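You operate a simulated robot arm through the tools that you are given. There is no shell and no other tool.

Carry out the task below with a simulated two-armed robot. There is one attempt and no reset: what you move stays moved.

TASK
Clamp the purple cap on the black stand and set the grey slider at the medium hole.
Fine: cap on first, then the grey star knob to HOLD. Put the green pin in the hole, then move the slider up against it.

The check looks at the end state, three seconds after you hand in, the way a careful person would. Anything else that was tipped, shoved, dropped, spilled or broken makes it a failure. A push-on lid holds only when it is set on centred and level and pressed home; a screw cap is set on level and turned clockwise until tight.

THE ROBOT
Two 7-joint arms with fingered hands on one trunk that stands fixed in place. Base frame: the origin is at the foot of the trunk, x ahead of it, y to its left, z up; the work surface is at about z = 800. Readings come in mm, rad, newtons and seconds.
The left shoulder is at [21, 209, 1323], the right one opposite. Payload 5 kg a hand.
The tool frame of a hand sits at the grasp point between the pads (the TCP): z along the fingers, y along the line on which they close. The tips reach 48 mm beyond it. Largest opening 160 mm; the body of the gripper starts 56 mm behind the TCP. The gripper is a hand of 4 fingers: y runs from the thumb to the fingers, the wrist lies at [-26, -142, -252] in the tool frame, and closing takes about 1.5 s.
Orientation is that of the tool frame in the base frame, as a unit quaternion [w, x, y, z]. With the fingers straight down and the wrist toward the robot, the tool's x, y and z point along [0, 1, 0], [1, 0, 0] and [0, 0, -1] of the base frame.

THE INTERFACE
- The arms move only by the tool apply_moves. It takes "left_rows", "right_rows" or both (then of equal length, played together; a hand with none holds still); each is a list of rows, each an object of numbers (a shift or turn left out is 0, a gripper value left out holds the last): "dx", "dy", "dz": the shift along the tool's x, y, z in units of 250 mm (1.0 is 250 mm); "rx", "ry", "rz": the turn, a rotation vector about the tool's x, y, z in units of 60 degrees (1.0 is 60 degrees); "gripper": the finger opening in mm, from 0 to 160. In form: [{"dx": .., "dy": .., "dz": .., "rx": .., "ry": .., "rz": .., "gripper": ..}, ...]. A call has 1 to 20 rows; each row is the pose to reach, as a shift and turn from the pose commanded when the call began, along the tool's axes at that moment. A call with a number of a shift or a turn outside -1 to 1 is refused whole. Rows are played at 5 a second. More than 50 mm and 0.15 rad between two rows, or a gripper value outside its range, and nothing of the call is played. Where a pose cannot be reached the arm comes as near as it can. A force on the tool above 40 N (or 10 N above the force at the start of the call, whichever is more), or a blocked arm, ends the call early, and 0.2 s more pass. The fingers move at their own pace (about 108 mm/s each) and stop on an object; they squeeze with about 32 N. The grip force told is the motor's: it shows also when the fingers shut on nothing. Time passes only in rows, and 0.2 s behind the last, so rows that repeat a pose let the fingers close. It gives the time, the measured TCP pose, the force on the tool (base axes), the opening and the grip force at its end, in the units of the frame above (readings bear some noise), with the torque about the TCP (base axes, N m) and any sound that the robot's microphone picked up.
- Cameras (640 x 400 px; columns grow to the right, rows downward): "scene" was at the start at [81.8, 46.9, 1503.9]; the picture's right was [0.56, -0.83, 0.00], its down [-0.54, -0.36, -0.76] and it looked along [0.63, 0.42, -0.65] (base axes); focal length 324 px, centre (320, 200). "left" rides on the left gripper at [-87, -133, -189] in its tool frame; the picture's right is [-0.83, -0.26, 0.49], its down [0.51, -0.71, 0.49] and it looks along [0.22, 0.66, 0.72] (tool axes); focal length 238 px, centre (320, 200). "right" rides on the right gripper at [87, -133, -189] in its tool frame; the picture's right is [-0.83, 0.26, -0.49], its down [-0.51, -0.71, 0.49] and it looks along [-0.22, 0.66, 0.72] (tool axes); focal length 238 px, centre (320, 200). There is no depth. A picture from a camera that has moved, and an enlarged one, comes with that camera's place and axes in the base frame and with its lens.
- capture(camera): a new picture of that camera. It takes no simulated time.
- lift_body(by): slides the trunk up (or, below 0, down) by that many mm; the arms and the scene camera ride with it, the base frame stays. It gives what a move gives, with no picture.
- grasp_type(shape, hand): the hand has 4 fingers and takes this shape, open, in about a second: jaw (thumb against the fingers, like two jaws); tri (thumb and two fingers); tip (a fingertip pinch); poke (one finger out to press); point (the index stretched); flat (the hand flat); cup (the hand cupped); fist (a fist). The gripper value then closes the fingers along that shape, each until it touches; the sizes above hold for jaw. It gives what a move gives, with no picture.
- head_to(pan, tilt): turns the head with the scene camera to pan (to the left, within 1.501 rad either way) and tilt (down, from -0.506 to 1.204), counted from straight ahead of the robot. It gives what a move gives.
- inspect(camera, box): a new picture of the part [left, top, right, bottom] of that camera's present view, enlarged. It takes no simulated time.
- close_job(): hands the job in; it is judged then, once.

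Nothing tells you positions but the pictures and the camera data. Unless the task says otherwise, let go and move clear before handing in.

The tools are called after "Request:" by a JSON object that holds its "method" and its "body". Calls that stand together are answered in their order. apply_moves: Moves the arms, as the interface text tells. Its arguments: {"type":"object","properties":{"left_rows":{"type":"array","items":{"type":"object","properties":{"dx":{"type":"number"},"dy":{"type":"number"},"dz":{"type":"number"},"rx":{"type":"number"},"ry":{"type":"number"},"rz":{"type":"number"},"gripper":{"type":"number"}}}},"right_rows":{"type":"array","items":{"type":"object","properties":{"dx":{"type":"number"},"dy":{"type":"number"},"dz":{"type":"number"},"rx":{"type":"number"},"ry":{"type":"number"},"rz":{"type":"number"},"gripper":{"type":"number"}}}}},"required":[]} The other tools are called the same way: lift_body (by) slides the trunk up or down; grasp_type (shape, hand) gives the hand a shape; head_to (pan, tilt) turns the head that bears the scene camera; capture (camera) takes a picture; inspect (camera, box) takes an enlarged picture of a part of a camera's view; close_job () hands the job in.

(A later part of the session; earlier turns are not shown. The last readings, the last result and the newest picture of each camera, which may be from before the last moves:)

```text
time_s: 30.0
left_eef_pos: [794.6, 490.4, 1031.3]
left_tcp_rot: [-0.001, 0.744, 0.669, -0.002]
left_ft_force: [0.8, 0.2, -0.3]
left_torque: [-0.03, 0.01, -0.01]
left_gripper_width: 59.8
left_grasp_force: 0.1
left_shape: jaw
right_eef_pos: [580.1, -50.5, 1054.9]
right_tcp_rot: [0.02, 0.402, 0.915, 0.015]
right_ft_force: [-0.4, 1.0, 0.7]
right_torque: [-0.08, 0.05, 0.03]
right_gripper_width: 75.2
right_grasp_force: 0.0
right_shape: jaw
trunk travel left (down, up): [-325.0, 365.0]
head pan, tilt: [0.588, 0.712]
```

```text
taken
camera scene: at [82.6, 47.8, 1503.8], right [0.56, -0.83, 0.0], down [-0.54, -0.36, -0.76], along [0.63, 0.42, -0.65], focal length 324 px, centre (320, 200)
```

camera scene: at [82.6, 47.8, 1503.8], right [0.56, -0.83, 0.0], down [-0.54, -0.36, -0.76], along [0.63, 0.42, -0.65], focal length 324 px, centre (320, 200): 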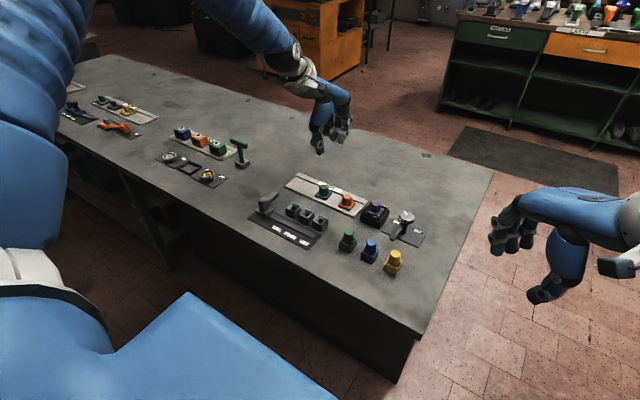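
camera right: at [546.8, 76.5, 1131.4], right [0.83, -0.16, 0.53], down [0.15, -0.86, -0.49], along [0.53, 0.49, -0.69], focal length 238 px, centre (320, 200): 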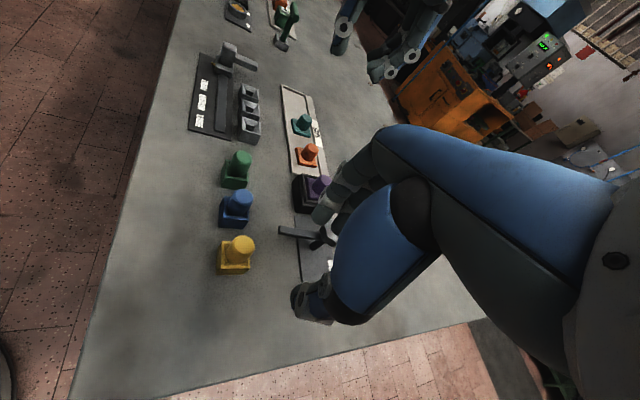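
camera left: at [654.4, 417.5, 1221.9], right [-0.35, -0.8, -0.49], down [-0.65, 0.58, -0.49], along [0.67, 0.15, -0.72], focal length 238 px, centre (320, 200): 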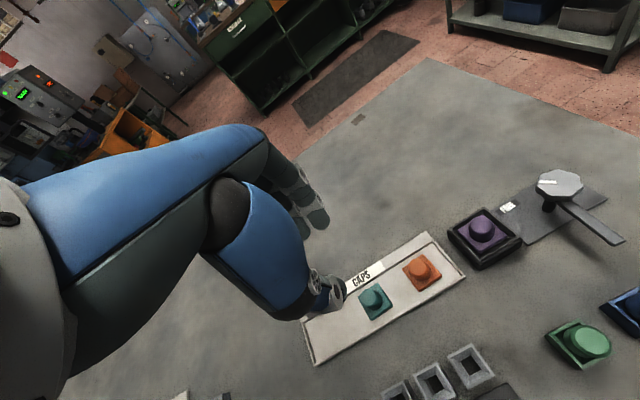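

The right hand is clear. Now I'll bring the left hand toward the knob at about (767, 210), turning it about +36° so the thumb clears the bar, and test its turning range in the air first.

Request:
{"method": "apply_moves", "body": {"left_rows": [{"dx": -0.13, "dy": -0.005, "rz": -0.1, "gripper": 75}, {"dx": -0.27, "dy": -0.01, "rz": -0.2}, {"dx": -0.41, "dy": -0.015, "rz": -0.3}, {"dx": -0.55, "dy": -0.02, "rz": -0.4}, {"dx": -0.68, "dy": -0.024, "rz": -0.5}, {"dx": -0.807, "dy": -0.028, "rz": -0.6}, {"dx": -0.807, "dy": -0.028, "rz": -0.6}]}}

Request:
{"method": "apply_moves", "body": {"right_rows": [{"dx": -0.05, "dy": -0.1}, {"dx": -0.1, "dy": -0.2}, {"dx": -0.15, "dy": -0.3}, {"dx": -0.15, "dy": -0.3}]}}

Request:
{"method": "capture", "body": {"camera": "scene"}}

Request:
{"method": "capture", "body": {"camera": "left"}}

```text
time_s: 31.6
left_eef_pos: [766.2, 290.0, 1031.3]
left_tcp_rot: [0.0, 0.499, 0.867, -0.001]
left_ft_force: [0.0, 1.3, -0.4]
left_torque: [-0.12, 0.04, -0.02]
left_gripper_width: 74.7
left_grasp_force: 0.0
left_shape: jaw
right_eef_pos: [580.8, -49.7, 1054.3]
right_tcp_rot: [0.021, 0.402, 0.915, 0.014]
right_ft_force: [-0.4, 0.5, 0.3]
right_torque: [-0.14, 0.01, -0.03]
right_gripper_width: 75.0
right_grasp_force: 0.0
right_shape: jaw
trunk travel left (down, up): [-325.0, 365.0]
head pan, tilt: [0.588, 0.712]
```

```text
time_s: 32.6
left_eef_pos: [767.1, 290.5, 1031.4]
left_tcp_rot: [0.0, 0.5, 0.866, 0.0]
left_ft_force: [-0.3, -0.1, -0.3]
left_torque: [-0.06, 0.03, -0.01]
left_gripper_width: 74.9
left_grasp_force: 0.0
left_shape: jaw
right_eef_pos: [551.6, -130.8, 1053.1]
right_tcp_rot: [0.021, 0.402, 0.915, 0.015]
right_ft_force: [0.6, 0.8, -0.4]
right_torque: [-0.08, 0.06, 0.01]
right_gripper_width: 75.3
right_grasp_force: 0.1
right_shape: jaw
trunk travel left (down, up): [-325.0, 365.0]
head pan, tilt: [0.588, 0.712]
```

```text
taken
camera scene: at [82.4, 47.7, 1503.9], right [0.56, -0.83, 0.0], down [-0.54, -0.36, -0.76], along [0.63, 0.42, -0.65], focal length 324 px, centre (320, 200)
```

scene: 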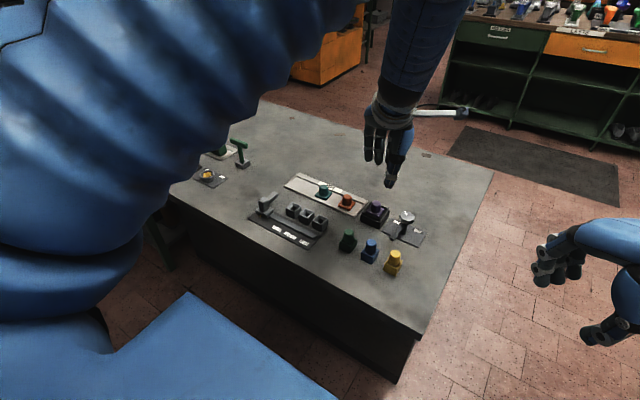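

```text
taken
camera left: at [696.9, 148.9, 1221.0], right [0.19, -0.85, -0.49], down [-0.87, 0.08, -0.49], along [0.46, 0.52, -0.72], focal length 238 px, centre (320, 200)
```

left: 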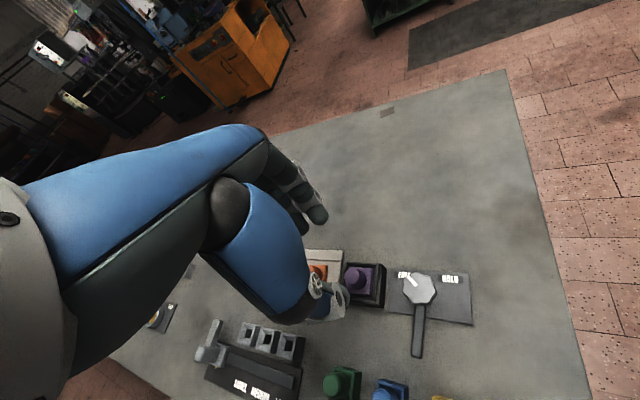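

The left hand reaches this fine. I'll zoom in on the knob to fix its axis, then move above it.

Request:
{"method": "inspect", "body": {"camera": "left", "box": [330, 240, 490, 370]}}

Request:
{"method": "inspect", "body": {"camera": "scene", "box": [380, 195, 430, 250]}}

Request:
{"method": "apply_moves", "body": {"left_rows": [{"dx": -0.1, "dy": -0.05, "dz": 0.03}, {"dx": -0.2, "dy": -0.1, "dz": 0.06}, {"dx": -0.277, "dy": -0.16, "dz": 0.1}, {"dx": -0.277, "dy": -0.16, "dz": 0.1}]}}

Request:
{"method": "apply_moves", "body": {"left_rows": [{"rz": 0.13}, {"rz": 0.26}, {"rz": 0.39}, {"rz": 0.52}, {"rz": 0.65}, {"rz": 0.78}, {"rz": 0.9}, {"rz": 0.9}]}}

Request:
{"method": "apply_moves", "body": {"left_rows": [{"rz": 0.13}, {"rz": 0.26}, {"rz": 0.39}, {"rz": 0.52}, {"rz": 0.65}, {"rz": 0.65}]}}

```text
3.08 times, centred on (410, 305) of left
camera zoom: at [696.9, 148.9, 1221.0], right [0.19, -0.85, -0.49], down [-0.87, 0.08, -0.49], along [0.46, 0.52, -0.72], focal length 733 px, centre (43, -123)
```

zoom: 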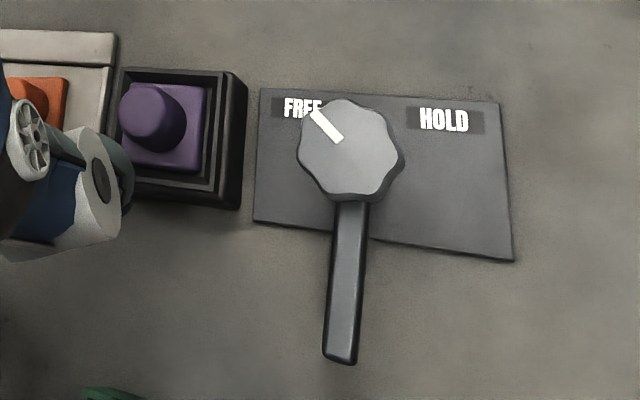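

```text
7.27 times, centred on (405, 222) of scene
camera zoom: at [82.4, 47.7, 1503.9], right [0.56, -0.83, 0.0], down [-0.54, -0.36, -0.76], along [0.63, 0.42, -0.65], focal length 2359 px, centre (-298, 36)
```

zoom: 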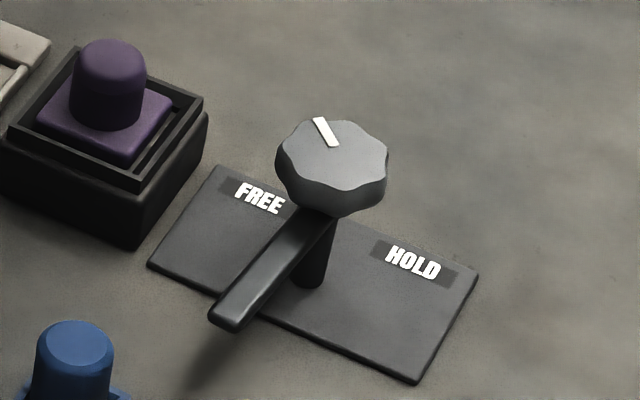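

```text
time_s: 33.6
left_eef_pos: [762.0, 211.0, 1010.2]
left_tcp_rot: [0.0, 0.5, 0.866, 0.001]
left_ft_force: [0.8, 0.6, 0.7]
left_torque: [-0.08, 0.01, -0.02]
left_gripper_width: 74.8
left_grasp_force: 0.1
left_shape: jaw
right_eef_pos: [552.7, -132.1, 1053.1]
right_tcp_rot: [0.021, 0.402, 0.915, 0.016]
right_ft_force: [0.2, -0.2, 0.7]
right_torque: [-0.03, 0.0, 0.01]
right_gripper_width: 75.1
right_grasp_force: 0.0
right_shape: jaw
trunk travel left (down, up): [-325.0, 365.0]
head pan, tilt: [0.588, 0.712]
```

```text
time_s: 35.4
left_eef_pos: [763.4, 208.8, 1008.1]
left_tcp_rot: [-0.001, 0.84, 0.543, 0.001]
left_ft_force: [0.1, -0.8, 1.1]
left_torque: [0.14, -0.03, 0.01]
left_gripper_width: 74.6
left_grasp_force: 0.1
left_shape: jaw
right_eef_pos: [551.0, -135.0, 1052.7]
right_tcp_rot: [0.021, 0.402, 0.915, 0.017]
right_ft_force: [0.4, -0.9, -0.4]
right_torque: [0.1, -0.02, 0.01]
right_gripper_width: 75.2
right_grasp_force: 0.1
right_shape: jaw
trunk travel left (down, up): [-325.0, 365.0]
head pan, tilt: [0.588, 0.712]
```

```text
time_s: 36.8
left_eef_pos: [762.9, 211.2, 1007.5]
left_tcp_rot: [0.0, 0.973, 0.232, 0.0]
left_ft_force: [-0.3, 0.7, -0.2]
left_torque: [-0.02, -0.01, 0.02]
left_gripper_width: 74.8
left_grasp_force: 0.1
left_shape: jaw
right_eef_pos: [551.4, -133.0, 1052.3]
right_tcp_rot: [0.021, 0.402, 0.915, 0.015]
right_ft_force: [-0.1, -0.1, 0.0]
right_torque: [-0.02, 0.02, 0.0]
right_gripper_width: 75.0
right_grasp_force: 0.1
right_shape: jaw
trunk travel left (down, up): [-325.0, 365.0]
head pan, tilt: [0.588, 0.712]
```

The left wrist covers from +30° to −63° over the knob without trouble. A start at about +45° keeps the thumb well clear of the bar, so I'll rotate there in the air and check it's reachable.

Request:
{"method": "apply_moves", "body": {"left_rows": [{"rz": -0.13}, {"rz": -0.26}, {"rz": -0.39}, {"rz": -0.52}, {"rz": -0.65}, {"rz": -0.78}, {"rz": -0.9}, {"rz": -0.9}]}}

Request:
{"method": "apply_moves", "body": {"left_rows": [{"rz": -0.13}, {"rz": -0.26}, {"rz": -0.39}, {"rz": -0.52}, {"rz": -0.65}, {"rz": -0.78}, {"rz": -0.91}, {"rz": -0.91}]}}

Request:
{"method": "capture", "body": {"camera": "left"}}

Request:
{"method": "inspect", "body": {"camera": "scene", "box": [350, 120, 450, 250]}}

```text
time_s: 38.6
left_eef_pos: [764.0, 210.0, 1006.8]
left_tcp_rot: [0.001, 0.759, 0.651, -0.001]
left_ft_force: [0.2, 0.5, 1.1]
left_torque: [-0.08, -0.03, -0.03]
left_gripper_width: 74.6
left_grasp_force: 0.0
left_shape: jaw
right_eef_pos: [553.1, -131.8, 1052.3]
right_tcp_rot: [0.021, 0.401, 0.916, 0.015]
right_ft_force: [-0.3, 0.0, 0.3]
right_torque: [-0.07, 0.01, -0.01]
right_gripper_width: 75.0
right_grasp_force: 0.1
right_shape: jaw
trunk travel left (down, up): [-325.0, 365.0]
head pan, tilt: [0.588, 0.712]
```

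```text
time_s: 40.4
left_eef_pos: [762.8, 208.6, 1007.5]
left_tcp_rot: [-0.001, 0.378, 0.926, 0.0]
left_ft_force: [-0.2, -0.9, 0.2]
left_torque: [0.03, -0.05, -0.02]
left_gripper_width: 74.7
left_grasp_force: 0.0
left_shape: jaw
left hand out of reach, approached as far as the arm can: row 4, 5
right_eef_pos: [550.4, -132.7, 1052.4]
right_tcp_rot: [0.02, 0.402, 0.915, 0.017]
right_ft_force: [-0.1, -0.1, -0.7]
right_torque: [0.01, -0.01, -0.01]
right_gripper_width: 74.8
right_grasp_force: 0.0
right_shape: jaw
trunk travel left (down, up): [-325.0, 365.0]
head pan, tilt: [0.588, 0.712]
```

```text
taken
camera left: at [733.6, 54.0, 1196.7], right [0.42, -0.77, -0.49], down [-0.86, -0.15, -0.49], along [0.3, 0.62, -0.72], focal length 238 px, centre (320, 200)
```

left: 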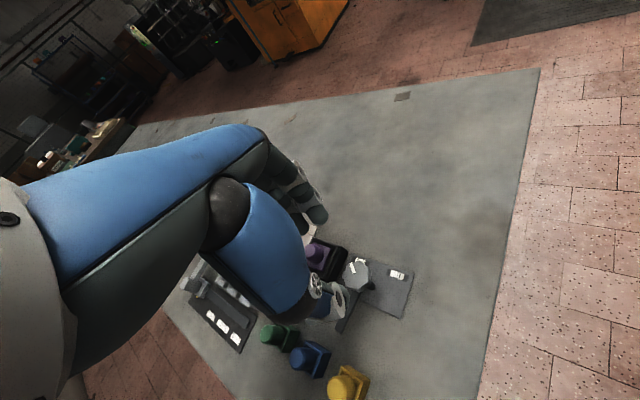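

```text
3.08 times, centred on (400, 185) of scene
camera zoom: at [81.7, 46.2, 1504.0], right [0.56, -0.83, 0.0], down [-0.54, -0.36, -0.76], along [0.63, 0.42, -0.65], focal length 998 px, centre (74, 246)
```

zoom: 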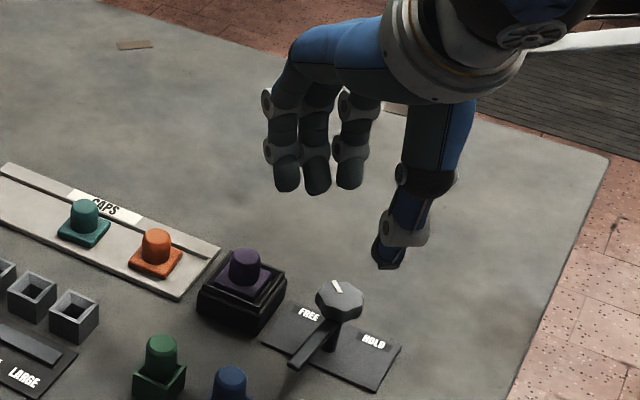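

That reached +45° but flagged briefly on the way. I'll test the real turn direction (+45° → −45°) in the air before touching the knob.

Request:
{"method": "apply_moves", "body": {"left_rows": [{"rz": 0.1}, {"rz": 0.2}, {"rz": 0.3}, {"rz": 0.4}, {"rz": 0.5}, {"rz": 0.6}, {"rz": 0.7}, {"rz": 0.8}, {"rz": 0.9}, {"rz": 0.9}]}}

Request:
{"method": "apply_moves", "body": {"left_rows": [{"rz": 0.1}, {"rz": 0.2}, {"rz": 0.3}, {"rz": 0.4}, {"rz": 0.5}, {"rz": 0.6}, {"rz": 0.7}, {"rz": 0.7}]}}

Request:
{"method": "apply_moves", "body": {"left_rows": [{"rz": -0.1}, {"rz": -0.2}, {"rz": -0.3}, {"rz": -0.4}, {"rz": -0.5}, {"rz": -0.6}, {"rz": -0.7}, {"rz": -0.8}, {"rz": -0.9}, {"rz": -0.9}]}}

Request:
{"method": "apply_moves", "body": {"left_rows": [{"rz": -0.1}, {"rz": -0.2}, {"rz": -0.3}, {"rz": -0.4}, {"rz": -0.5}, {"rz": -0.6}, {"rz": -0.6}]}}

```text
time_s: 42.6
left_eef_pos: [762.9, 207.2, 1009.5]
left_tcp_rot: [0.0, 0.758, 0.653, 0.0]
left_ft_force: [-0.3, -0.6, 1.1]
left_torque: [0.05, -0.05, 0.01]
left_gripper_width: 74.6
left_grasp_force: 0.1
left_shape: jaw
right_eef_pos: [550.5, -131.9, 1053.1]
right_tcp_rot: [0.02, 0.403, 0.915, 0.016]
right_ft_force: [0.2, -0.7, -0.2]
right_torque: [0.06, -0.03, 0.04]
right_gripper_width: 75.3
right_grasp_force: 0.1
right_shape: jaw
trunk travel left (down, up): [-325.0, 365.0]
head pan, tilt: [0.588, 0.712]
```

```text
time_s: 44.4
left_eef_pos: [764.9, 208.6, 1009.9]
left_tcp_rot: [-0.001, 0.941, 0.337, 0.0]
left_ft_force: [-0.5, -0.5, -0.6]
left_torque: [0.04, -0.02, -0.02]
left_gripper_width: 74.9
left_grasp_force: 0.0
left_shape: jaw
right_eef_pos: [550.7, -131.9, 1053.9]
right_tcp_rot: [0.021, 0.402, 0.915, 0.016]
right_ft_force: [0.0, 0.7, -0.1]
right_torque: [0.01, 0.01, -0.01]
right_gripper_width: 75.3
right_grasp_force: 0.0
right_shape: jaw
trunk travel left (down, up): [-325.0, 365.0]
head pan, tilt: [0.588, 0.712]
```

```text
time_s: 46.6
left_eef_pos: [763.8, 210.2, 1008.0]
left_tcp_rot: [0.001, 0.684, 0.729, 0.0]
left_ft_force: [0.3, 0.0, 0.0]
left_torque: [-0.06, 0.01, -0.01]
left_gripper_width: 74.6
left_grasp_force: 0.2
left_shape: jaw
right_eef_pos: [550.1, -132.0, 1052.3]
right_tcp_rot: [0.021, 0.402, 0.915, 0.014]
right_ft_force: [0.2, -0.3, 0.1]
right_torque: [-0.05, 0.0, -0.01]
right_gripper_width: 75.1
right_grasp_force: 0.0
right_shape: jaw
trunk travel left (down, up): [-325.0, 365.0]
head pan, tilt: [0.588, 0.712]
```

```text
time_s: 48.2
left_eef_pos: [763.6, 208.1, 1007.8]
left_tcp_rot: [0.0, 0.426, 0.905, 0.0]
left_ft_force: [-0.2, -0.9, 0.1]
left_torque: [0.02, 0.0, -0.03]
left_gripper_width: 74.9
left_grasp_force: 0.0
left_shape: jaw
left hand out of reach, approached as far as the arm can: row 4
right_eef_pos: [551.8, -131.5, 1052.3]
right_tcp_rot: [0.02, 0.402, 0.915, 0.015]
right_ft_force: [-0.2, 0.8, -0.3]
right_torque: [-0.01, 0.01, 0.01]
right_gripper_width: 75.1
right_grasp_force: 0.0
right_shape: jaw
trunk travel left (down, up): [-325.0, 365.0]
head pan, tilt: [0.588, 0.712]
```

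The turning direction is clean throughout, and the hand is at about +40°. I'll correct the position slightly and go down partway over the knob.

Request:
{"method": "apply_moves", "body": {"left_rows": [{"dy": 0.013, "dz": 0.08}, {"dy": 0.013, "dz": 0.18}, {"dy": 0.013, "dz": 0.26}, {"dy": 0.013, "dz": 0.3}, {"dy": 0.013, "dz": 0.3}]}}

Request:
{"method": "inspect", "body": {"camera": "left", "box": [240, 170, 440, 330]}}

Request:
{"method": "inspect", "body": {"camera": "scene", "box": [370, 170, 440, 250]}}

Request:
{"method": "capture", "body": {"camera": "right"}}

```text
time_s: 49.4
left_eef_pos: [766.3, 209.9, 933.2]
left_tcp_rot: [0.001, 0.426, 0.905, 0.001]
left_ft_force: [0.0, 1.0, -0.2]
left_torque: [0.0, 0.0, 0.0]
left_gripper_width: 74.4
left_grasp_force: 0.1
left_shape: jaw
right_eef_pos: [551.9, -133.4, 1053.5]
right_tcp_rot: [0.021, 0.402, 0.915, 0.015]
right_ft_force: [-0.7, -0.5, 0.2]
right_torque: [0.0, -0.03, -0.04]
right_gripper_width: 75.1
right_grasp_force: 0.0
right_shape: jaw
trunk travel left (down, up): [-325.0, 365.0]
head pan, tilt: [0.588, 0.712]
```

```text
2.50 times, centred on (340, 250) of left
camera zoom: at [720.0, 59.9, 1123.3], right [0.33, -0.81, -0.49], down [-0.87, -0.06, -0.49], along [0.37, 0.59, -0.72], focal length 596 px, centre (270, 75)
```

zoom: 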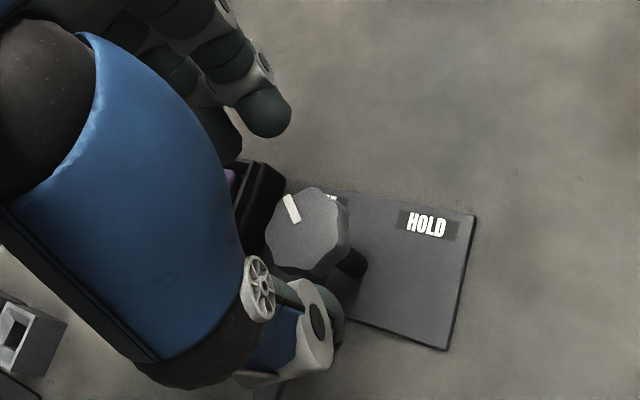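

```text
5.00 times, centred on (405, 210) of scene
camera zoom: at [81.7, 46.4, 1504.0], right [0.56, -0.83, 0.0], down [-0.54, -0.36, -0.76], along [0.63, 0.42, -0.65], focal length 1622 px, centre (-105, 150)
```

zoom: 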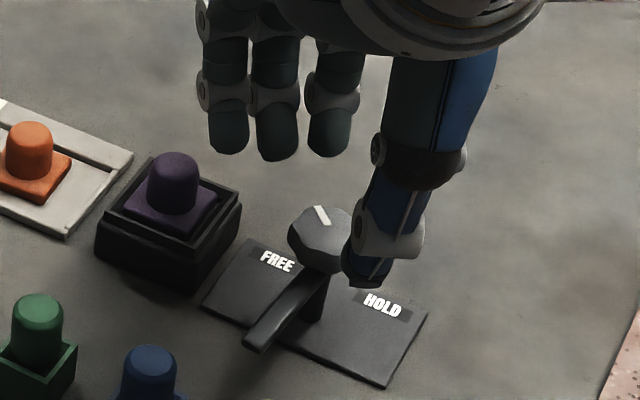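

```text
taken
camera right: at [385.5, -160.7, 1232.4], right [0.73, -0.45, 0.52], down [-0.15, -0.85, -0.51], along [0.67, 0.29, -0.69], focal length 238 px, centre (320, 200)
```

right: 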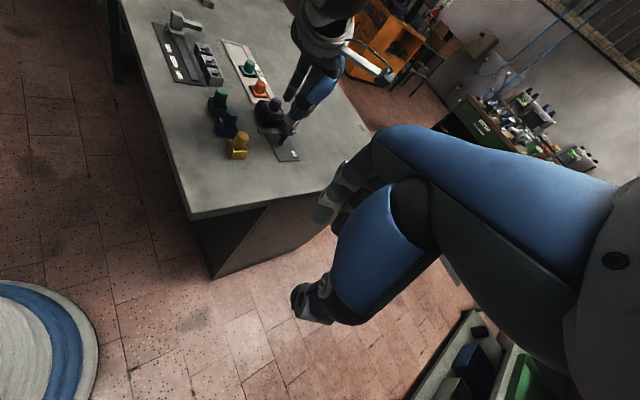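

The hand is centred over the knob within a couple of mm, and the thumb is beside the bar rather than over it. I'll go down to the grip height.

Request:
{"method": "apply_moves", "body": {"left_rows": [{"dx": 0.005, "dy": 0.002, "dz": 0.03}, {"dx": 0.005, "dy": 0.002, "dz": 0.06}, {"dx": 0.005, "dy": 0.002, "dz": 0.09}, {"dx": 0.005, "dy": 0.002, "dz": 0.115}, {"dx": 0.005, "dy": 0.002, "dz": 0.125}, {"dx": 0.005, "dy": 0.002, "dz": 0.125}]}}

Request:
{"method": "inspect", "body": {"camera": "left", "box": [240, 170, 400, 300]}}

Request:
{"method": "inspect", "body": {"camera": "scene", "box": [370, 180, 430, 245]}}

Request:
{"method": "inspect", "body": {"camera": "right", "box": [240, 80, 320, 170]}}

```text
time_s: 50.8
left_eef_pos: [765.1, 212.7, 903.1]
left_tcp_rot: [0.0, 0.427, 0.904, -0.001]
left_ft_force: [-0.1, -0.5, 0.0]
left_torque: [0.01, 0.0, 0.01]
left_gripper_width: 74.7
left_grasp_force: 0.0
left_shape: jaw
right_eef_pos: [553.0, -132.8, 1052.5]
right_tcp_rot: [0.021, 0.402, 0.915, 0.016]
right_ft_force: [1.5, 0.1, -0.5]
right_torque: [-0.02, 0.01, -0.03]
right_gripper_width: 75.3
right_grasp_force: 0.1
right_shape: jaw
trunk travel left (down, up): [-325.0, 365.0]
head pan, tilt: [0.588, 0.712]
```

```text
3.08 times, centred on (320, 235) of left
camera zoom: at [719.9, 62.4, 1092.0], right [0.33, -0.81, -0.49], down [-0.87, -0.06, -0.49], along [0.37, 0.59, -0.72], focal length 733 px, centre (320, 92)
```

zoom: 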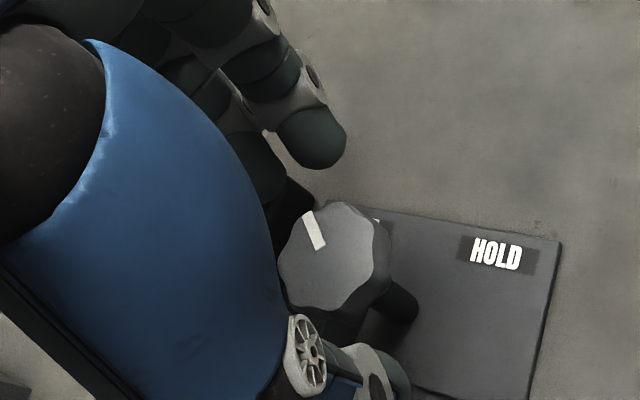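

```text
6.15 times, centred on (400, 212) of scene
camera zoom: at [81.8, 46.5, 1504.0], right [0.56, -0.83, 0.0], down [-0.54, -0.36, -0.76], along [0.63, 0.42, -0.65], focal length 1996 px, centre (-172, 123)
```

zoom: 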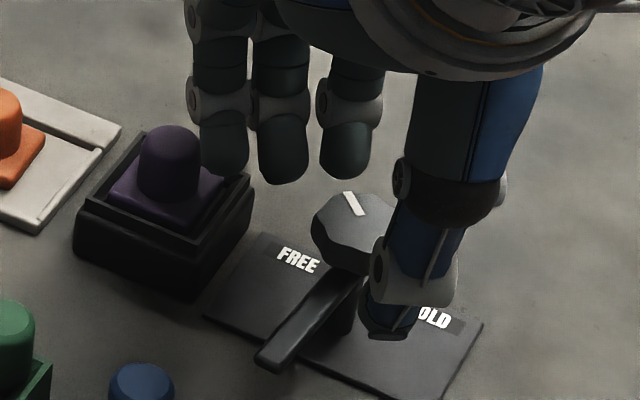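

```text
4.44 times, centred on (280, 125) of right
camera zoom: at [385.7, -160.7, 1232.4], right [0.73, -0.45, 0.52], down [-0.15, -0.85, -0.51], along [0.67, 0.29, -0.69], focal length 1059 px, centre (498, 533)
```

zoom: 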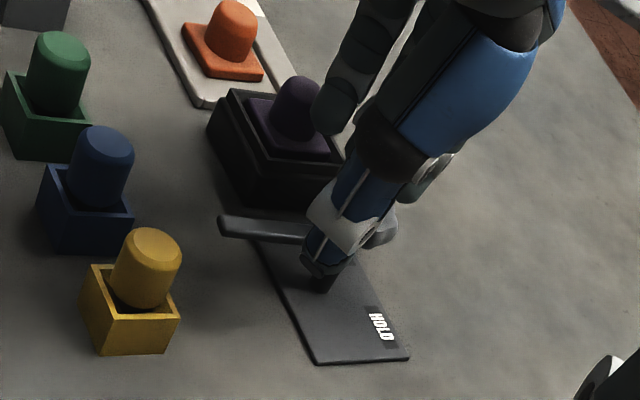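

The thumb and fingers straddle the knob. I'll close on it gradually.

Request:
{"method": "apply_moves", "body": {"left_rows": [{"gripper": 62}, {"gripper": 54}, {"gripper": 48}, {"gripper": 42}, {"gripper": 36}, {"gripper": 30}, {"gripper": 30}, {"gripper": 30}]}}

Request:
{"method": "inspect", "body": {"camera": "left", "box": [240, 170, 400, 300]}}

Request:
{"method": "inspect", "body": {"camera": "scene", "box": [370, 180, 430, 245]}}

Request:
{"method": "inspect", "body": {"camera": "right", "box": [240, 80, 320, 170]}}

```text
time_s: 52.6
left_eef_pos: [766.3, 213.1, 903.3]
left_tcp_rot: [0.001, 0.427, 0.904, 0.0]
left_ft_force: [-3.8, -3.0, 1.8]
left_torque: [-0.13, 0.16, 0.0]
left_gripper_width: 31.7
left_grasp_force: 0.1
left_shape: jaw
right_eef_pos: [551.3, -132.5, 1053.6]
right_tcp_rot: [0.022, 0.402, 0.915, 0.016]
right_ft_force: [0.0, 0.1, 0.2]
right_torque: [-0.02, -0.01, -0.01]
right_gripper_width: 74.9
right_grasp_force: 0.0
right_shape: jaw
trunk travel left (down, up): [-325.0, 365.0]
head pan, tilt: [0.588, 0.712]
```

```text
3.08 times, centred on (320, 235) of left
camera zoom: at [719.5, 61.8, 1092.4], right [0.33, -0.81, -0.49], down [-0.87, -0.06, -0.49], along [0.37, 0.59, -0.72], focal length 733 px, centre (320, 92)
```

zoom: 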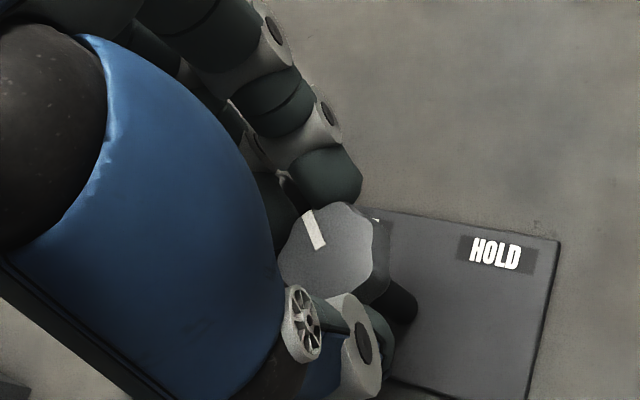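

```text
6.15 times, centred on (400, 212) of scene
camera zoom: at [81.4, 46.1, 1504.0], right [0.56, -0.83, 0.0], down [-0.54, -0.36, -0.76], along [0.63, 0.42, -0.65], focal length 1996 px, centre (-172, 123)
```

zoom: 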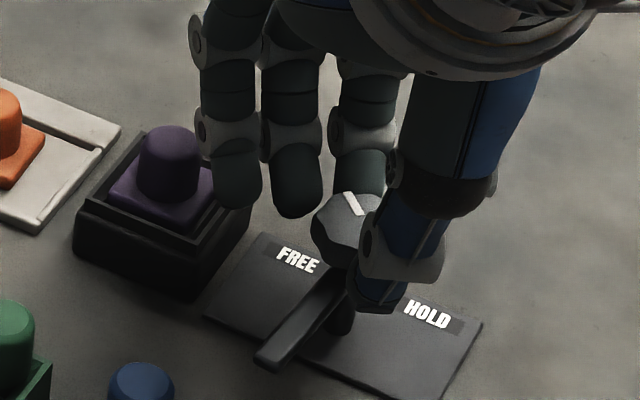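

```text
4.44 times, centred on (280, 125) of right
camera zoom: at [385.3, -161.0, 1232.5], right [0.73, -0.45, 0.52], down [-0.15, -0.85, -0.51], along [0.67, 0.29, -0.69], focal length 1059 px, centre (498, 533)
```

zoom: 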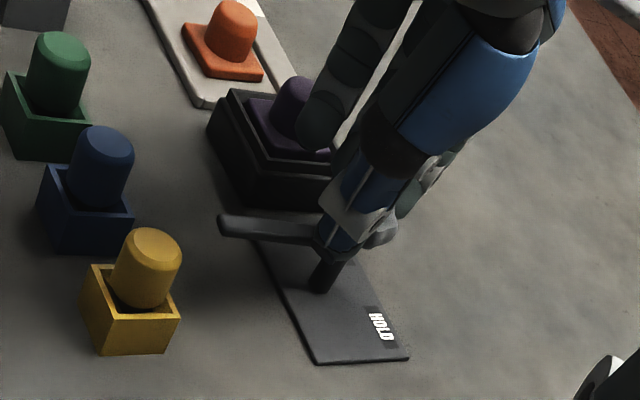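

The thumb is touching the knob lightly. I'll squeeze further to get a firm grip.

Request:
{"method": "apply_moves", "body": {"left_rows": [{"gripper": 26}, {"gripper": 22}, {"gripper": 18}, {"gripper": 14}, {"gripper": 10}, {"gripper": 10}, {"gripper": 10}]}}

Request:
{"method": "inspect", "body": {"camera": "left", "box": [240, 170, 400, 300]}}

Request:
{"method": "inspect", "body": {"camera": "scene", "box": [370, 180, 430, 245]}}

```text
time_s: 54.2
left_eef_pos: [764.9, 213.3, 902.4]
left_tcp_rot: [0.0, 0.425, 0.905, -0.001]
left_ft_force: [-8.1, -6.0, -3.8]
left_torque: [-0.21, 0.28, -0.01]
left_gripper_width: 29.2
left_grasp_force: 31.9
left_shape: jaw
right_eef_pos: [551.1, -132.3, 1052.6]
right_tcp_rot: [0.021, 0.402, 0.915, 0.016]
right_ft_force: [0.7, 0.1, -0.3]
right_torque: [-0.02, 0.0, -0.03]
right_gripper_width: 74.9
right_grasp_force: 0.1
right_shape: jaw
trunk travel left (down, up): [-325.0, 365.0]
head pan, tilt: [0.588, 0.712]
```

```text
3.08 times, centred on (320, 235) of left
camera zoom: at [719.3, 61.7, 1091.9], right [0.33, -0.81, -0.49], down [-0.87, -0.06, -0.49], along [0.37, 0.59, -0.72], focal length 733 px, centre (320, 92)
```

zoom: 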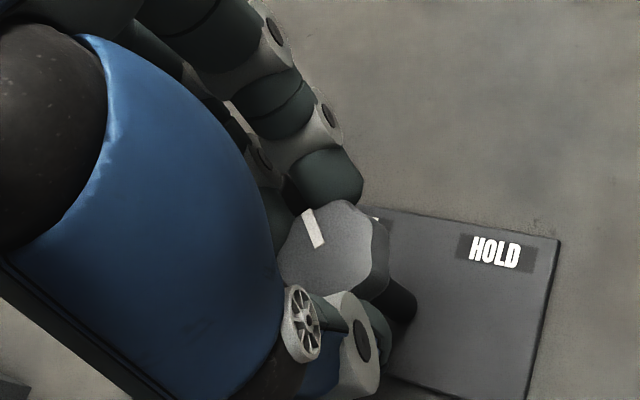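

```text
6.15 times, centred on (400, 212) of scene
camera zoom: at [81.5, 46.0, 1504.0], right [0.56, -0.83, 0.0], down [-0.54, -0.36, -0.76], along [0.63, 0.42, -0.65], focal length 1996 px, centre (-172, 123)
```

zoom: 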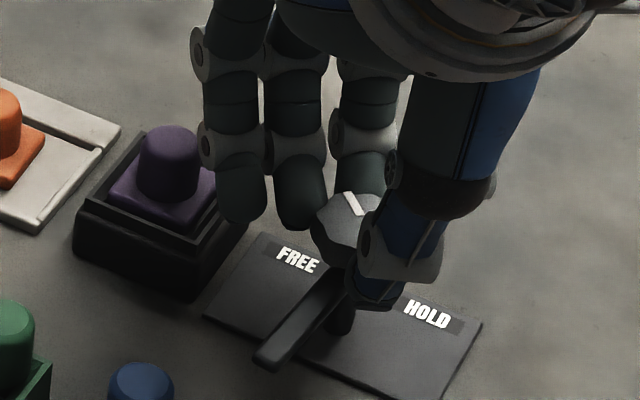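

The knob is gripped at 32 N. I'll take out the small side load and start turning clockwise, a little at first to see that it follows.

Request:
{"method": "apply_moves", "body": {"left_rows": [{"dy": -0.006}, {"dy": -0.006, "rz": 0.06}, {"dy": -0.006, "rz": 0.12}, {"dy": -0.006, "rz": 0.18}, {"dy": -0.006, "rz": 0.25}, {"dy": -0.006, "rz": 0.25}]}}

Request:
{"method": "inspect", "body": {"camera": "left", "box": [240, 170, 400, 300]}}

Request:
{"method": "inspect", "body": {"camera": "scene", "box": [370, 180, 430, 245]}}

```text
time_s: 55.6
left_eef_pos: [764.0, 211.7, 902.7]
left_tcp_rot: [-0.001, 0.541, 0.841, 0.0]
left_ft_force: [-0.6, 2.5, 0.2]
left_torque: [0.22, -0.04, 0.02]
left_gripper_width: 28.8
left_grasp_force: 32.2
left_shape: jaw
right_eef_pos: [551.8, -132.5, 1053.0]
right_tcp_rot: [0.021, 0.402, 0.915, 0.015]
right_ft_force: [0.6, -1.2, -0.6]
right_torque: [0.06, 0.03, 0.04]
right_gripper_width: 75.4
right_grasp_force: 0.1
right_shape: jaw
trunk travel left (down, up): [-325.0, 365.0]
head pan, tilt: [0.588, 0.712]
```

```text
3.08 times, centred on (320, 235) of left
camera zoom: at [680.9, 77.4, 1091.5], right [0.11, -0.87, -0.49], down [-0.86, 0.17, -0.49], along [0.51, 0.47, -0.72], focal length 733 px, centre (320, 92)
```

zoom: 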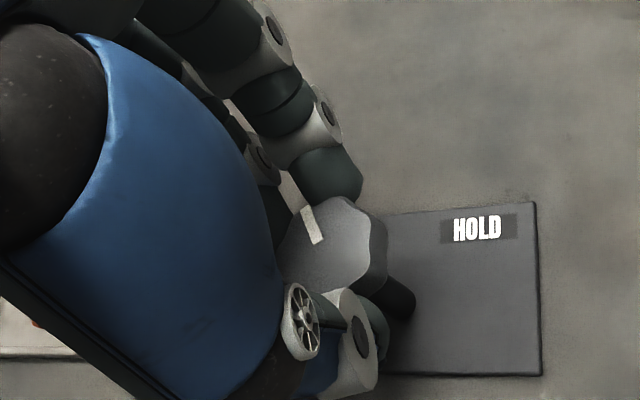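

```text
6.15 times, centred on (400, 212) of scene
camera zoom: at [82.4, 45.3, 1503.9], right [0.56, -0.83, 0.0], down [-0.54, -0.36, -0.76], along [0.63, 0.42, -0.65], focal length 1996 px, centre (-172, 123)
```

zoom: 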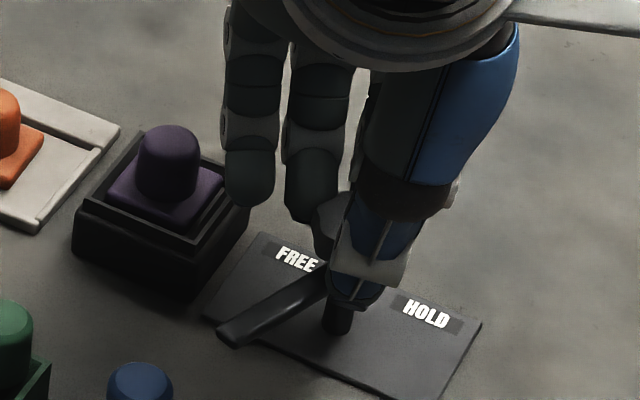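

The knob and bar turn with the hand. I'll keep turning in steps and watch the bar as it nears the cap.

Request:
{"method": "apply_moves", "body": {"left_rows": [{"rz": 0.08}, {"rz": 0.16}, {"rz": 0.24}, {"rz": 0.32}, {"rz": 0.4}, {"rz": 0.48}, {"rz": 0.56}, {"rz": 0.64}, {"rz": 0.72}, {"rz": 0.72}]}}

Request:
{"method": "inspect", "body": {"camera": "left", "box": [240, 170, 400, 300]}}

Request:
{"method": "inspect", "body": {"camera": "scene", "box": [360, 180, 430, 250]}}

Request:
{"method": "inspect", "body": {"camera": "right", "box": [240, 80, 320, 170]}}

```text
time_s: 57.8
left_eef_pos: [764.6, 211.8, 902.5]
left_tcp_rot: [0.001, 0.812, 0.584, 0.001]
left_ft_force: [5.8, 9.2, 10.6]
left_torque: [0.2, -0.43, 0.0]
left_gripper_width: 29.0
left_grasp_force: 31.4
left_shape: jaw
right_eef_pos: [551.3, -132.3, 1053.9]
right_tcp_rot: [0.021, 0.403, 0.915, 0.015]
right_ft_force: [-0.1, 0.8, 0.2]
right_torque: [0.0, 0.0, 0.03]
right_gripper_width: 75.2
right_grasp_force: 0.0
right_shape: jaw
trunk travel left (down, up): [-325.0, 365.0]
head pan, tilt: [0.588, 0.712]
```

```text
3.08 times, centred on (320, 235) of left
camera zoom: at [612.2, 171.5, 1091.3], right [-0.51, -0.71, -0.49], down [-0.51, 0.71, -0.49], along [0.69, 0.0, -0.72], focal length 733 px, centre (320, 92)
```

zoom: 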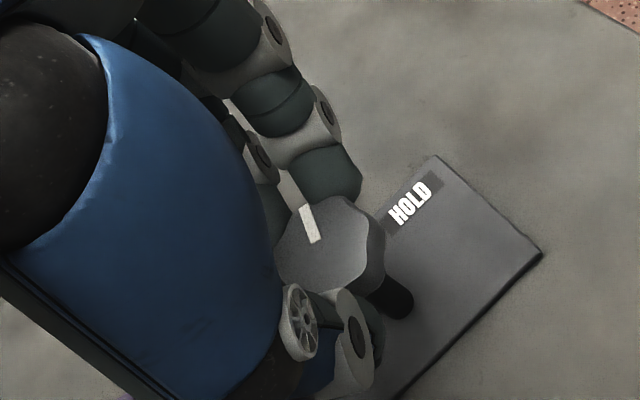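

```text
5.71 times, centred on (395, 215) of scene
camera zoom: at [81.6, 46.8, 1504.0], right [0.56, -0.83, 0.0], down [-0.54, -0.36, -0.76], along [0.63, 0.42, -0.65], focal length 1853 px, centre (-109, 114)
```

zoom: 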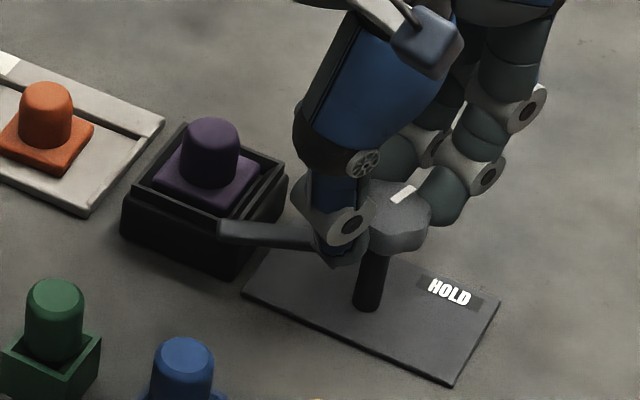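

```text
4.44 times, centred on (280, 125) of right
camera zoom: at [385.5, -160.4, 1232.5], right [0.73, -0.45, 0.52], down [-0.15, -0.85, -0.51], along [0.67, 0.29, -0.69], focal length 1059 px, centre (498, 533)
```

zoom: 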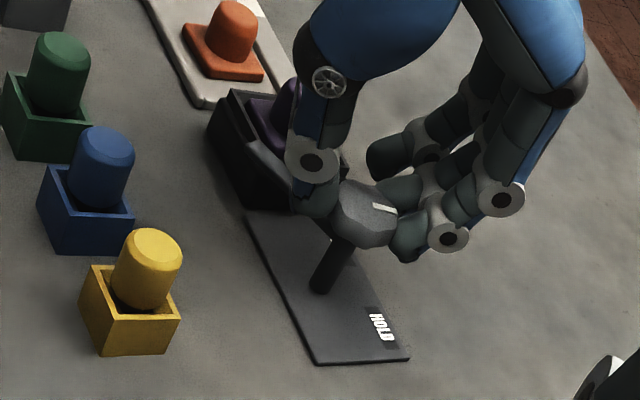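

About 58° turned, with some reaction appearing. I'll continue in smaller steps.

Request:
{"method": "apply_moves", "body": {"left_rows": [{"rz": 0.05}, {"rz": 0.1}, {"rz": 0.15}, {"rz": 0.2}, {"rz": 0.25}, {"rz": 0.25}]}}

Request:
{"method": "inspect", "body": {"camera": "left", "box": [240, 170, 400, 300]}}

Request:
{"method": "inspect", "body": {"camera": "scene", "box": [360, 180, 430, 250]}}

Request:
{"method": "inspect", "body": {"camera": "right", "box": [240, 80, 320, 170]}}

```text
time_s: 59.2
left_eef_pos: [765.2, 210.8, 902.4]
left_tcp_rot: [0.0, 0.882, 0.472, -0.001]
left_ft_force: [10.2, 5.7, 13.6]
left_torque: [0.0, -0.62, 0.03]
left_gripper_width: 29.4
left_grasp_force: 31.2
left_shape: jaw
right_eef_pos: [550.4, -132.0, 1054.1]
right_tcp_rot: [0.021, 0.402, 0.915, 0.016]
right_ft_force: [1.4, 1.1, 0.4]
right_torque: [-0.02, 0.0, 0.01]
right_gripper_width: 74.9
right_grasp_force: 0.2
right_shape: jaw
trunk travel left (down, up): [-325.0, 365.0]
head pan, tilt: [0.588, 0.712]
```

```text
3.08 times, centred on (320, 235) of left
camera zoom: at [607.0, 212.8, 1091.2], right [-0.68, -0.55, -0.49], down [-0.31, 0.81, -0.49], along [0.67, -0.18, -0.72], focal length 733 px, centre (320, 92)
```

zoom: 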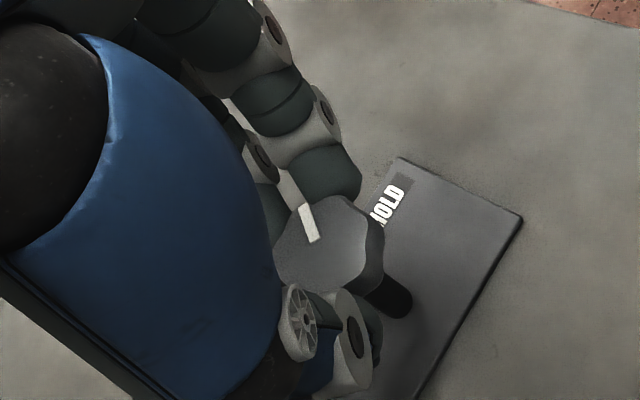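

```text
5.71 times, centred on (395, 215) of scene
camera zoom: at [81.6, 47.2, 1504.0], right [0.56, -0.83, 0.0], down [-0.54, -0.36, -0.76], along [0.63, 0.42, -0.65], focal length 1853 px, centre (-109, 114)
```

zoom: 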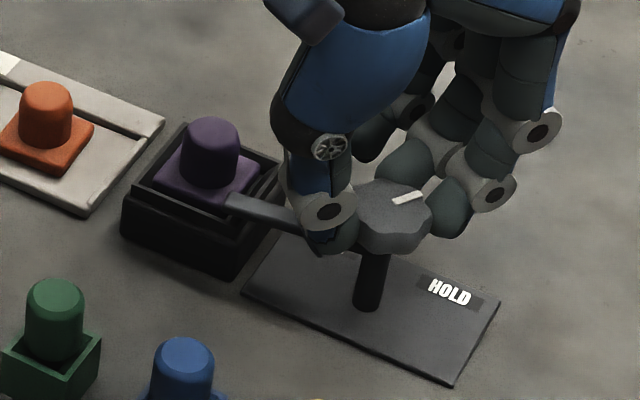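

```text
4.44 times, centred on (280, 125) of right
camera zoom: at [385.5, -160.1, 1232.6], right [0.73, -0.45, 0.52], down [-0.15, -0.85, -0.51], along [0.67, 0.29, -0.69], focal length 1059 px, centre (498, 533)
```

zoom: 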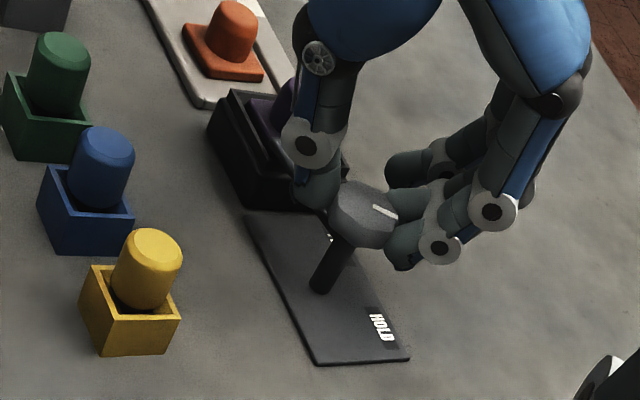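

About 73° turned, and the bar is sliding over the cap's plate without disturbing it. I'll turn the last part slowly.

Request:
{"method": "apply_moves", "body": {"left_rows": [{"rz": 0.05}, {"rz": 0.1}, {"rz": 0.15}, {"rz": 0.2}, {"rz": 0.25}, {"rz": 0.27}, {"rz": 0.27}]}}

Request:
{"method": "inspect", "body": {"camera": "left", "box": [240, 170, 400, 300]}}

Request:
{"method": "inspect", "body": {"camera": "scene", "box": [360, 180, 430, 250]}}

Request:
{"method": "inspect", "body": {"camera": "right", "box": [240, 80, 320, 170]}}

```text
time_s: 60.8
left_eef_pos: [764.6, 210.9, 902.3]
left_tcp_rot: [0.0, 0.939, 0.345, 0.0]
left_ft_force: [14.2, 6.5, 18.1]
left_torque: [0.04, -0.62, 0.26]
left_gripper_width: 29.7
left_grasp_force: 32.4
left_shape: jaw
right_eef_pos: [550.8, -132.5, 1054.3]
right_tcp_rot: [0.021, 0.402, 0.915, 0.015]
right_ft_force: [-0.2, -0.4, 0.0]
right_torque: [-0.01, 0.0, 0.02]
right_gripper_width: 75.2
right_grasp_force: 0.1
right_shape: jaw
trunk travel left (down, up): [-325.0, 365.0]
head pan, tilt: [0.588, 0.712]
```

```text
3.08 times, centred on (320, 235) of left
camera zoom: at [613.8, 256.7, 1090.9], right [-0.8, -0.34, -0.49], down [-0.07, 0.87, -0.49], along [0.59, -0.36, -0.72], focal length 733 px, centre (320, 92)
```

zoom: 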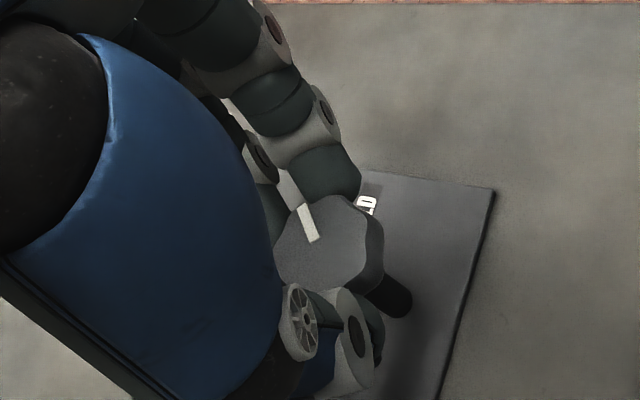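

```text
5.71 times, centred on (395, 215) of scene
camera zoom: at [81.5, 46.8, 1504.0], right [0.56, -0.83, 0.0], down [-0.54, -0.36, -0.76], along [0.63, 0.42, -0.65], focal length 1853 px, centre (-109, 114)
```

zoom: 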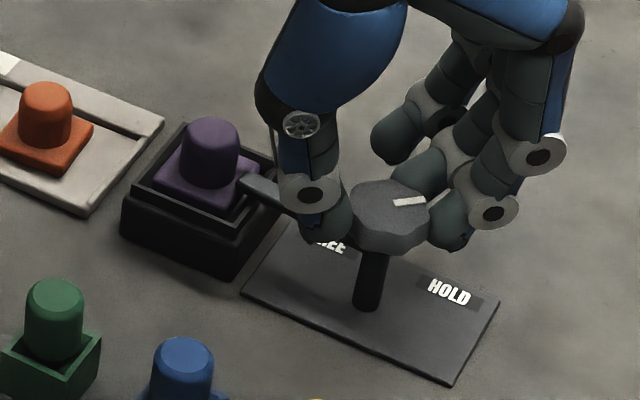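

```text
4.44 times, centred on (280, 125) of right
camera zoom: at [385.4, -160.4, 1232.6], right [0.73, -0.45, 0.52], down [-0.15, -0.85, -0.51], along [0.67, 0.29, -0.69], focal length 1059 px, centre (498, 533)
```

zoom: 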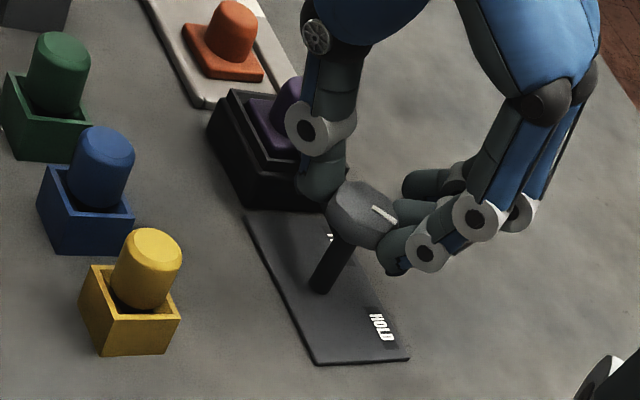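

The mark now points at HOLD (about −45°), and a resisting torque has appeared. I'll nudge a little further to confirm it has reached the stop.

Request:
{"method": "apply_moves", "body": {"left_rows": [{"rz": 0.02}, {"rz": 0.04}, {"rz": 0.05}, {"rz": 0.05}]}}

Request:
{"method": "inspect", "body": {"camera": "scene", "box": [370, 185, 420, 240]}}

Request:
{"method": "inspect", "body": {"camera": "left", "box": [280, 190, 380, 280]}}

```text
time_s: 61.8
left_eef_pos: [765.7, 211.4, 902.3]
left_tcp_rot: [0.0, 0.948, 0.319, 0.0]
left_ft_force: [13.7, 6.2, 17.1]
left_torque: [-0.04, -0.6, 0.35]
left_gripper_width: 30.3
left_grasp_force: 31.8
left_shape: jaw
right_eef_pos: [551.3, -132.0, 1054.3]
right_tcp_rot: [0.02, 0.403, 0.915, 0.015]
right_ft_force: [-0.3, -0.5, -0.1]
right_torque: [-0.02, 0.01, 0.03]
right_gripper_width: 75.3
right_grasp_force: 0.0
right_shape: jaw
trunk travel left (down, up): [-325.0, 365.0]
head pan, tilt: [0.588, 0.712]
```

```text
7.27 times, centred on (395, 212) of scene
camera zoom: at [81.7, 46.7, 1504.0], right [0.56, -0.83, 0.0], down [-0.54, -0.36, -0.76], along [0.63, 0.42, -0.65], focal length 2359 px, centre (-226, 109)
```

zoom: 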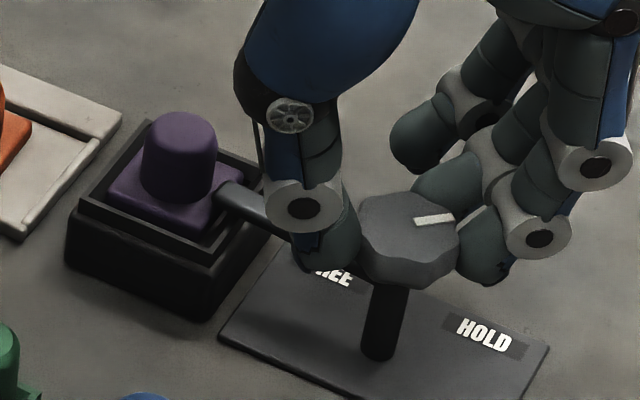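

```text
4.44 times, centred on (330, 235) of left
camera zoom: at [616.9, 265.3, 1091.0], right [-0.82, -0.3, -0.49], down [-0.02, 0.87, -0.49], along [0.57, -0.39, -0.72], focal length 1059 px, centre (276, 44)
```

zoom: 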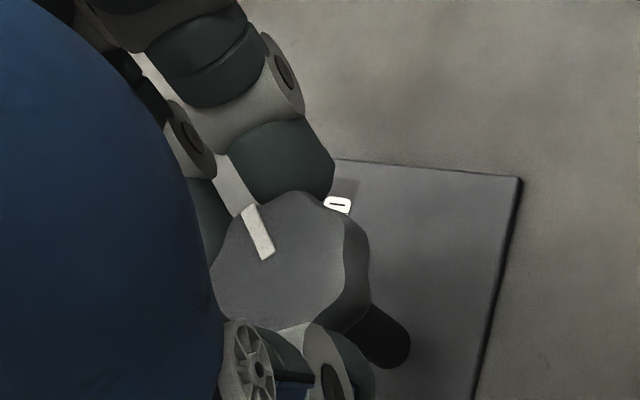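

The torque rises with almost no further rotation, so the knob is at its stop at HOLD with the bar over the cap's plate. I'll open and lift off.

Request:
{"method": "apply_moves", "body": {"left_rows": [{"gripper": 40}, {"gripper": 50}, {"gripper": 60}, {"gripper": 70}, {"gripper": 75}, {"gripper": 75}]}}

Request:
{"method": "apply_moves", "body": {"left_rows": [{"dz": -0.08}, {"dz": -0.2}, {"dz": -0.35}, {"dz": -0.5}, {"dz": -0.5}]}}

Request:
{"method": "inspect", "body": {"camera": "scene", "box": [360, 180, 430, 250]}}

Request:
{"method": "inspect", "body": {"camera": "left", "box": [280, 190, 440, 330]}}

Request:
{"method": "inspect", "body": {"camera": "right", "box": [240, 80, 320, 170]}}

```text
time_s: 63.2
left_eef_pos: [765.3, 210.4, 901.6]
left_tcp_rot: [0.0, 0.948, 0.319, 0.001]
left_ft_force: [-0.1, -0.3, 0.6]
left_torque: [0.02, 0.0, 0.0]
left_gripper_width: 74.6
left_grasp_force: 0.0
left_shape: jaw
right_eef_pos: [552.2, -132.0, 1052.3]
right_tcp_rot: [0.021, 0.402, 0.915, 0.015]
right_ft_force: [-0.1, 0.3, 0.1]
right_torque: [-0.01, 0.03, -0.03]
right_gripper_width: 75.0
right_grasp_force: 0.0
right_shape: jaw
trunk travel left (down, up): [-325.0, 365.0]
head pan, tilt: [0.588, 0.712]
```

```text
time_s: 64.4
left_eef_pos: [765.7, 210.7, 1027.2]
left_tcp_rot: [0.0, 0.948, 0.318, -0.002]
left_ft_force: [0.3, -0.1, -1.2]
left_torque: [-0.1, 0.02, -0.03]
left_gripper_width: 74.6
left_grasp_force: 0.2
left_shape: jaw
right_eef_pos: [551.6, -132.2, 1052.9]
right_tcp_rot: [0.021, 0.402, 0.915, 0.016]
right_ft_force: [-0.3, -0.1, -0.9]
right_torque: [-0.05, 0.0, 0.0]
right_gripper_width: 75.1
right_grasp_force: 0.1
right_shape: jaw
trunk travel left (down, up): [-325.0, 365.0]
head pan, tilt: [0.588, 0.712]
```

```text
5.71 times, centred on (395, 215) of scene
camera zoom: at [82.9, 47.4, 1503.8], right [0.56, -0.83, 0.0], down [-0.54, -0.36, -0.76], along [0.63, 0.42, -0.65], focal length 1853 px, centre (-109, 114)
```

zoom: 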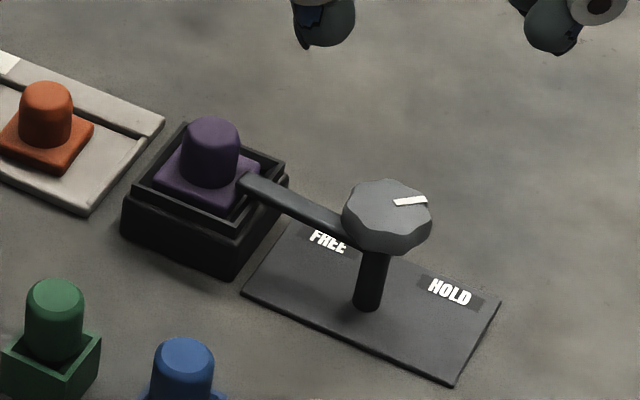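

```text
2.86 times, centred on (360, 260) of left
camera zoom: at [618.0, 263.7, 1215.9], right [-0.82, -0.3, -0.48], down [-0.03, 0.87, -0.49], along [0.57, -0.39, -0.72], focal length 681 px, centre (206, 29)
```

zoom: 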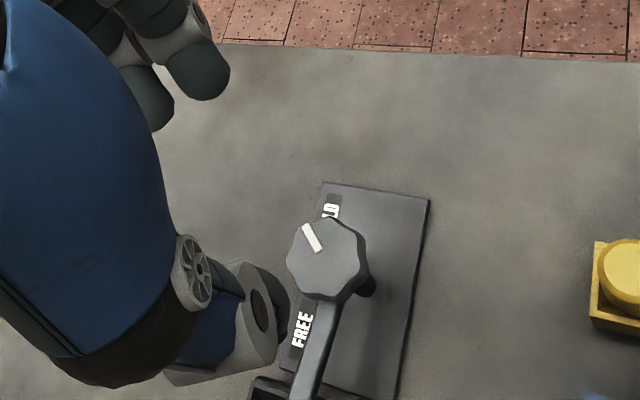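

```text
4.44 times, centred on (280, 125) of right
camera zoom: at [386.5, -159.9, 1232.1], right [0.73, -0.44, 0.52], down [-0.15, -0.85, -0.51], along [0.67, 0.29, -0.69], focal length 1059 px, centre (498, 533)
```

zoom: 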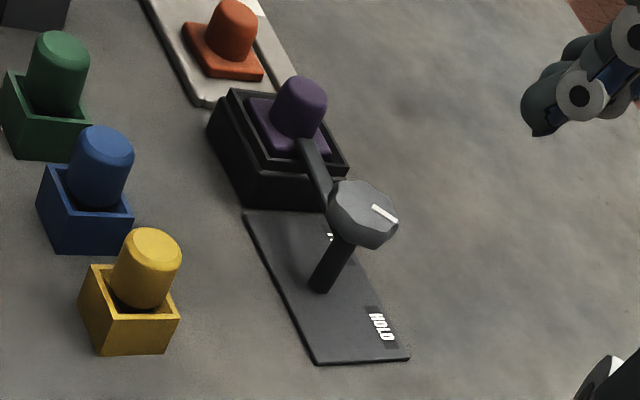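

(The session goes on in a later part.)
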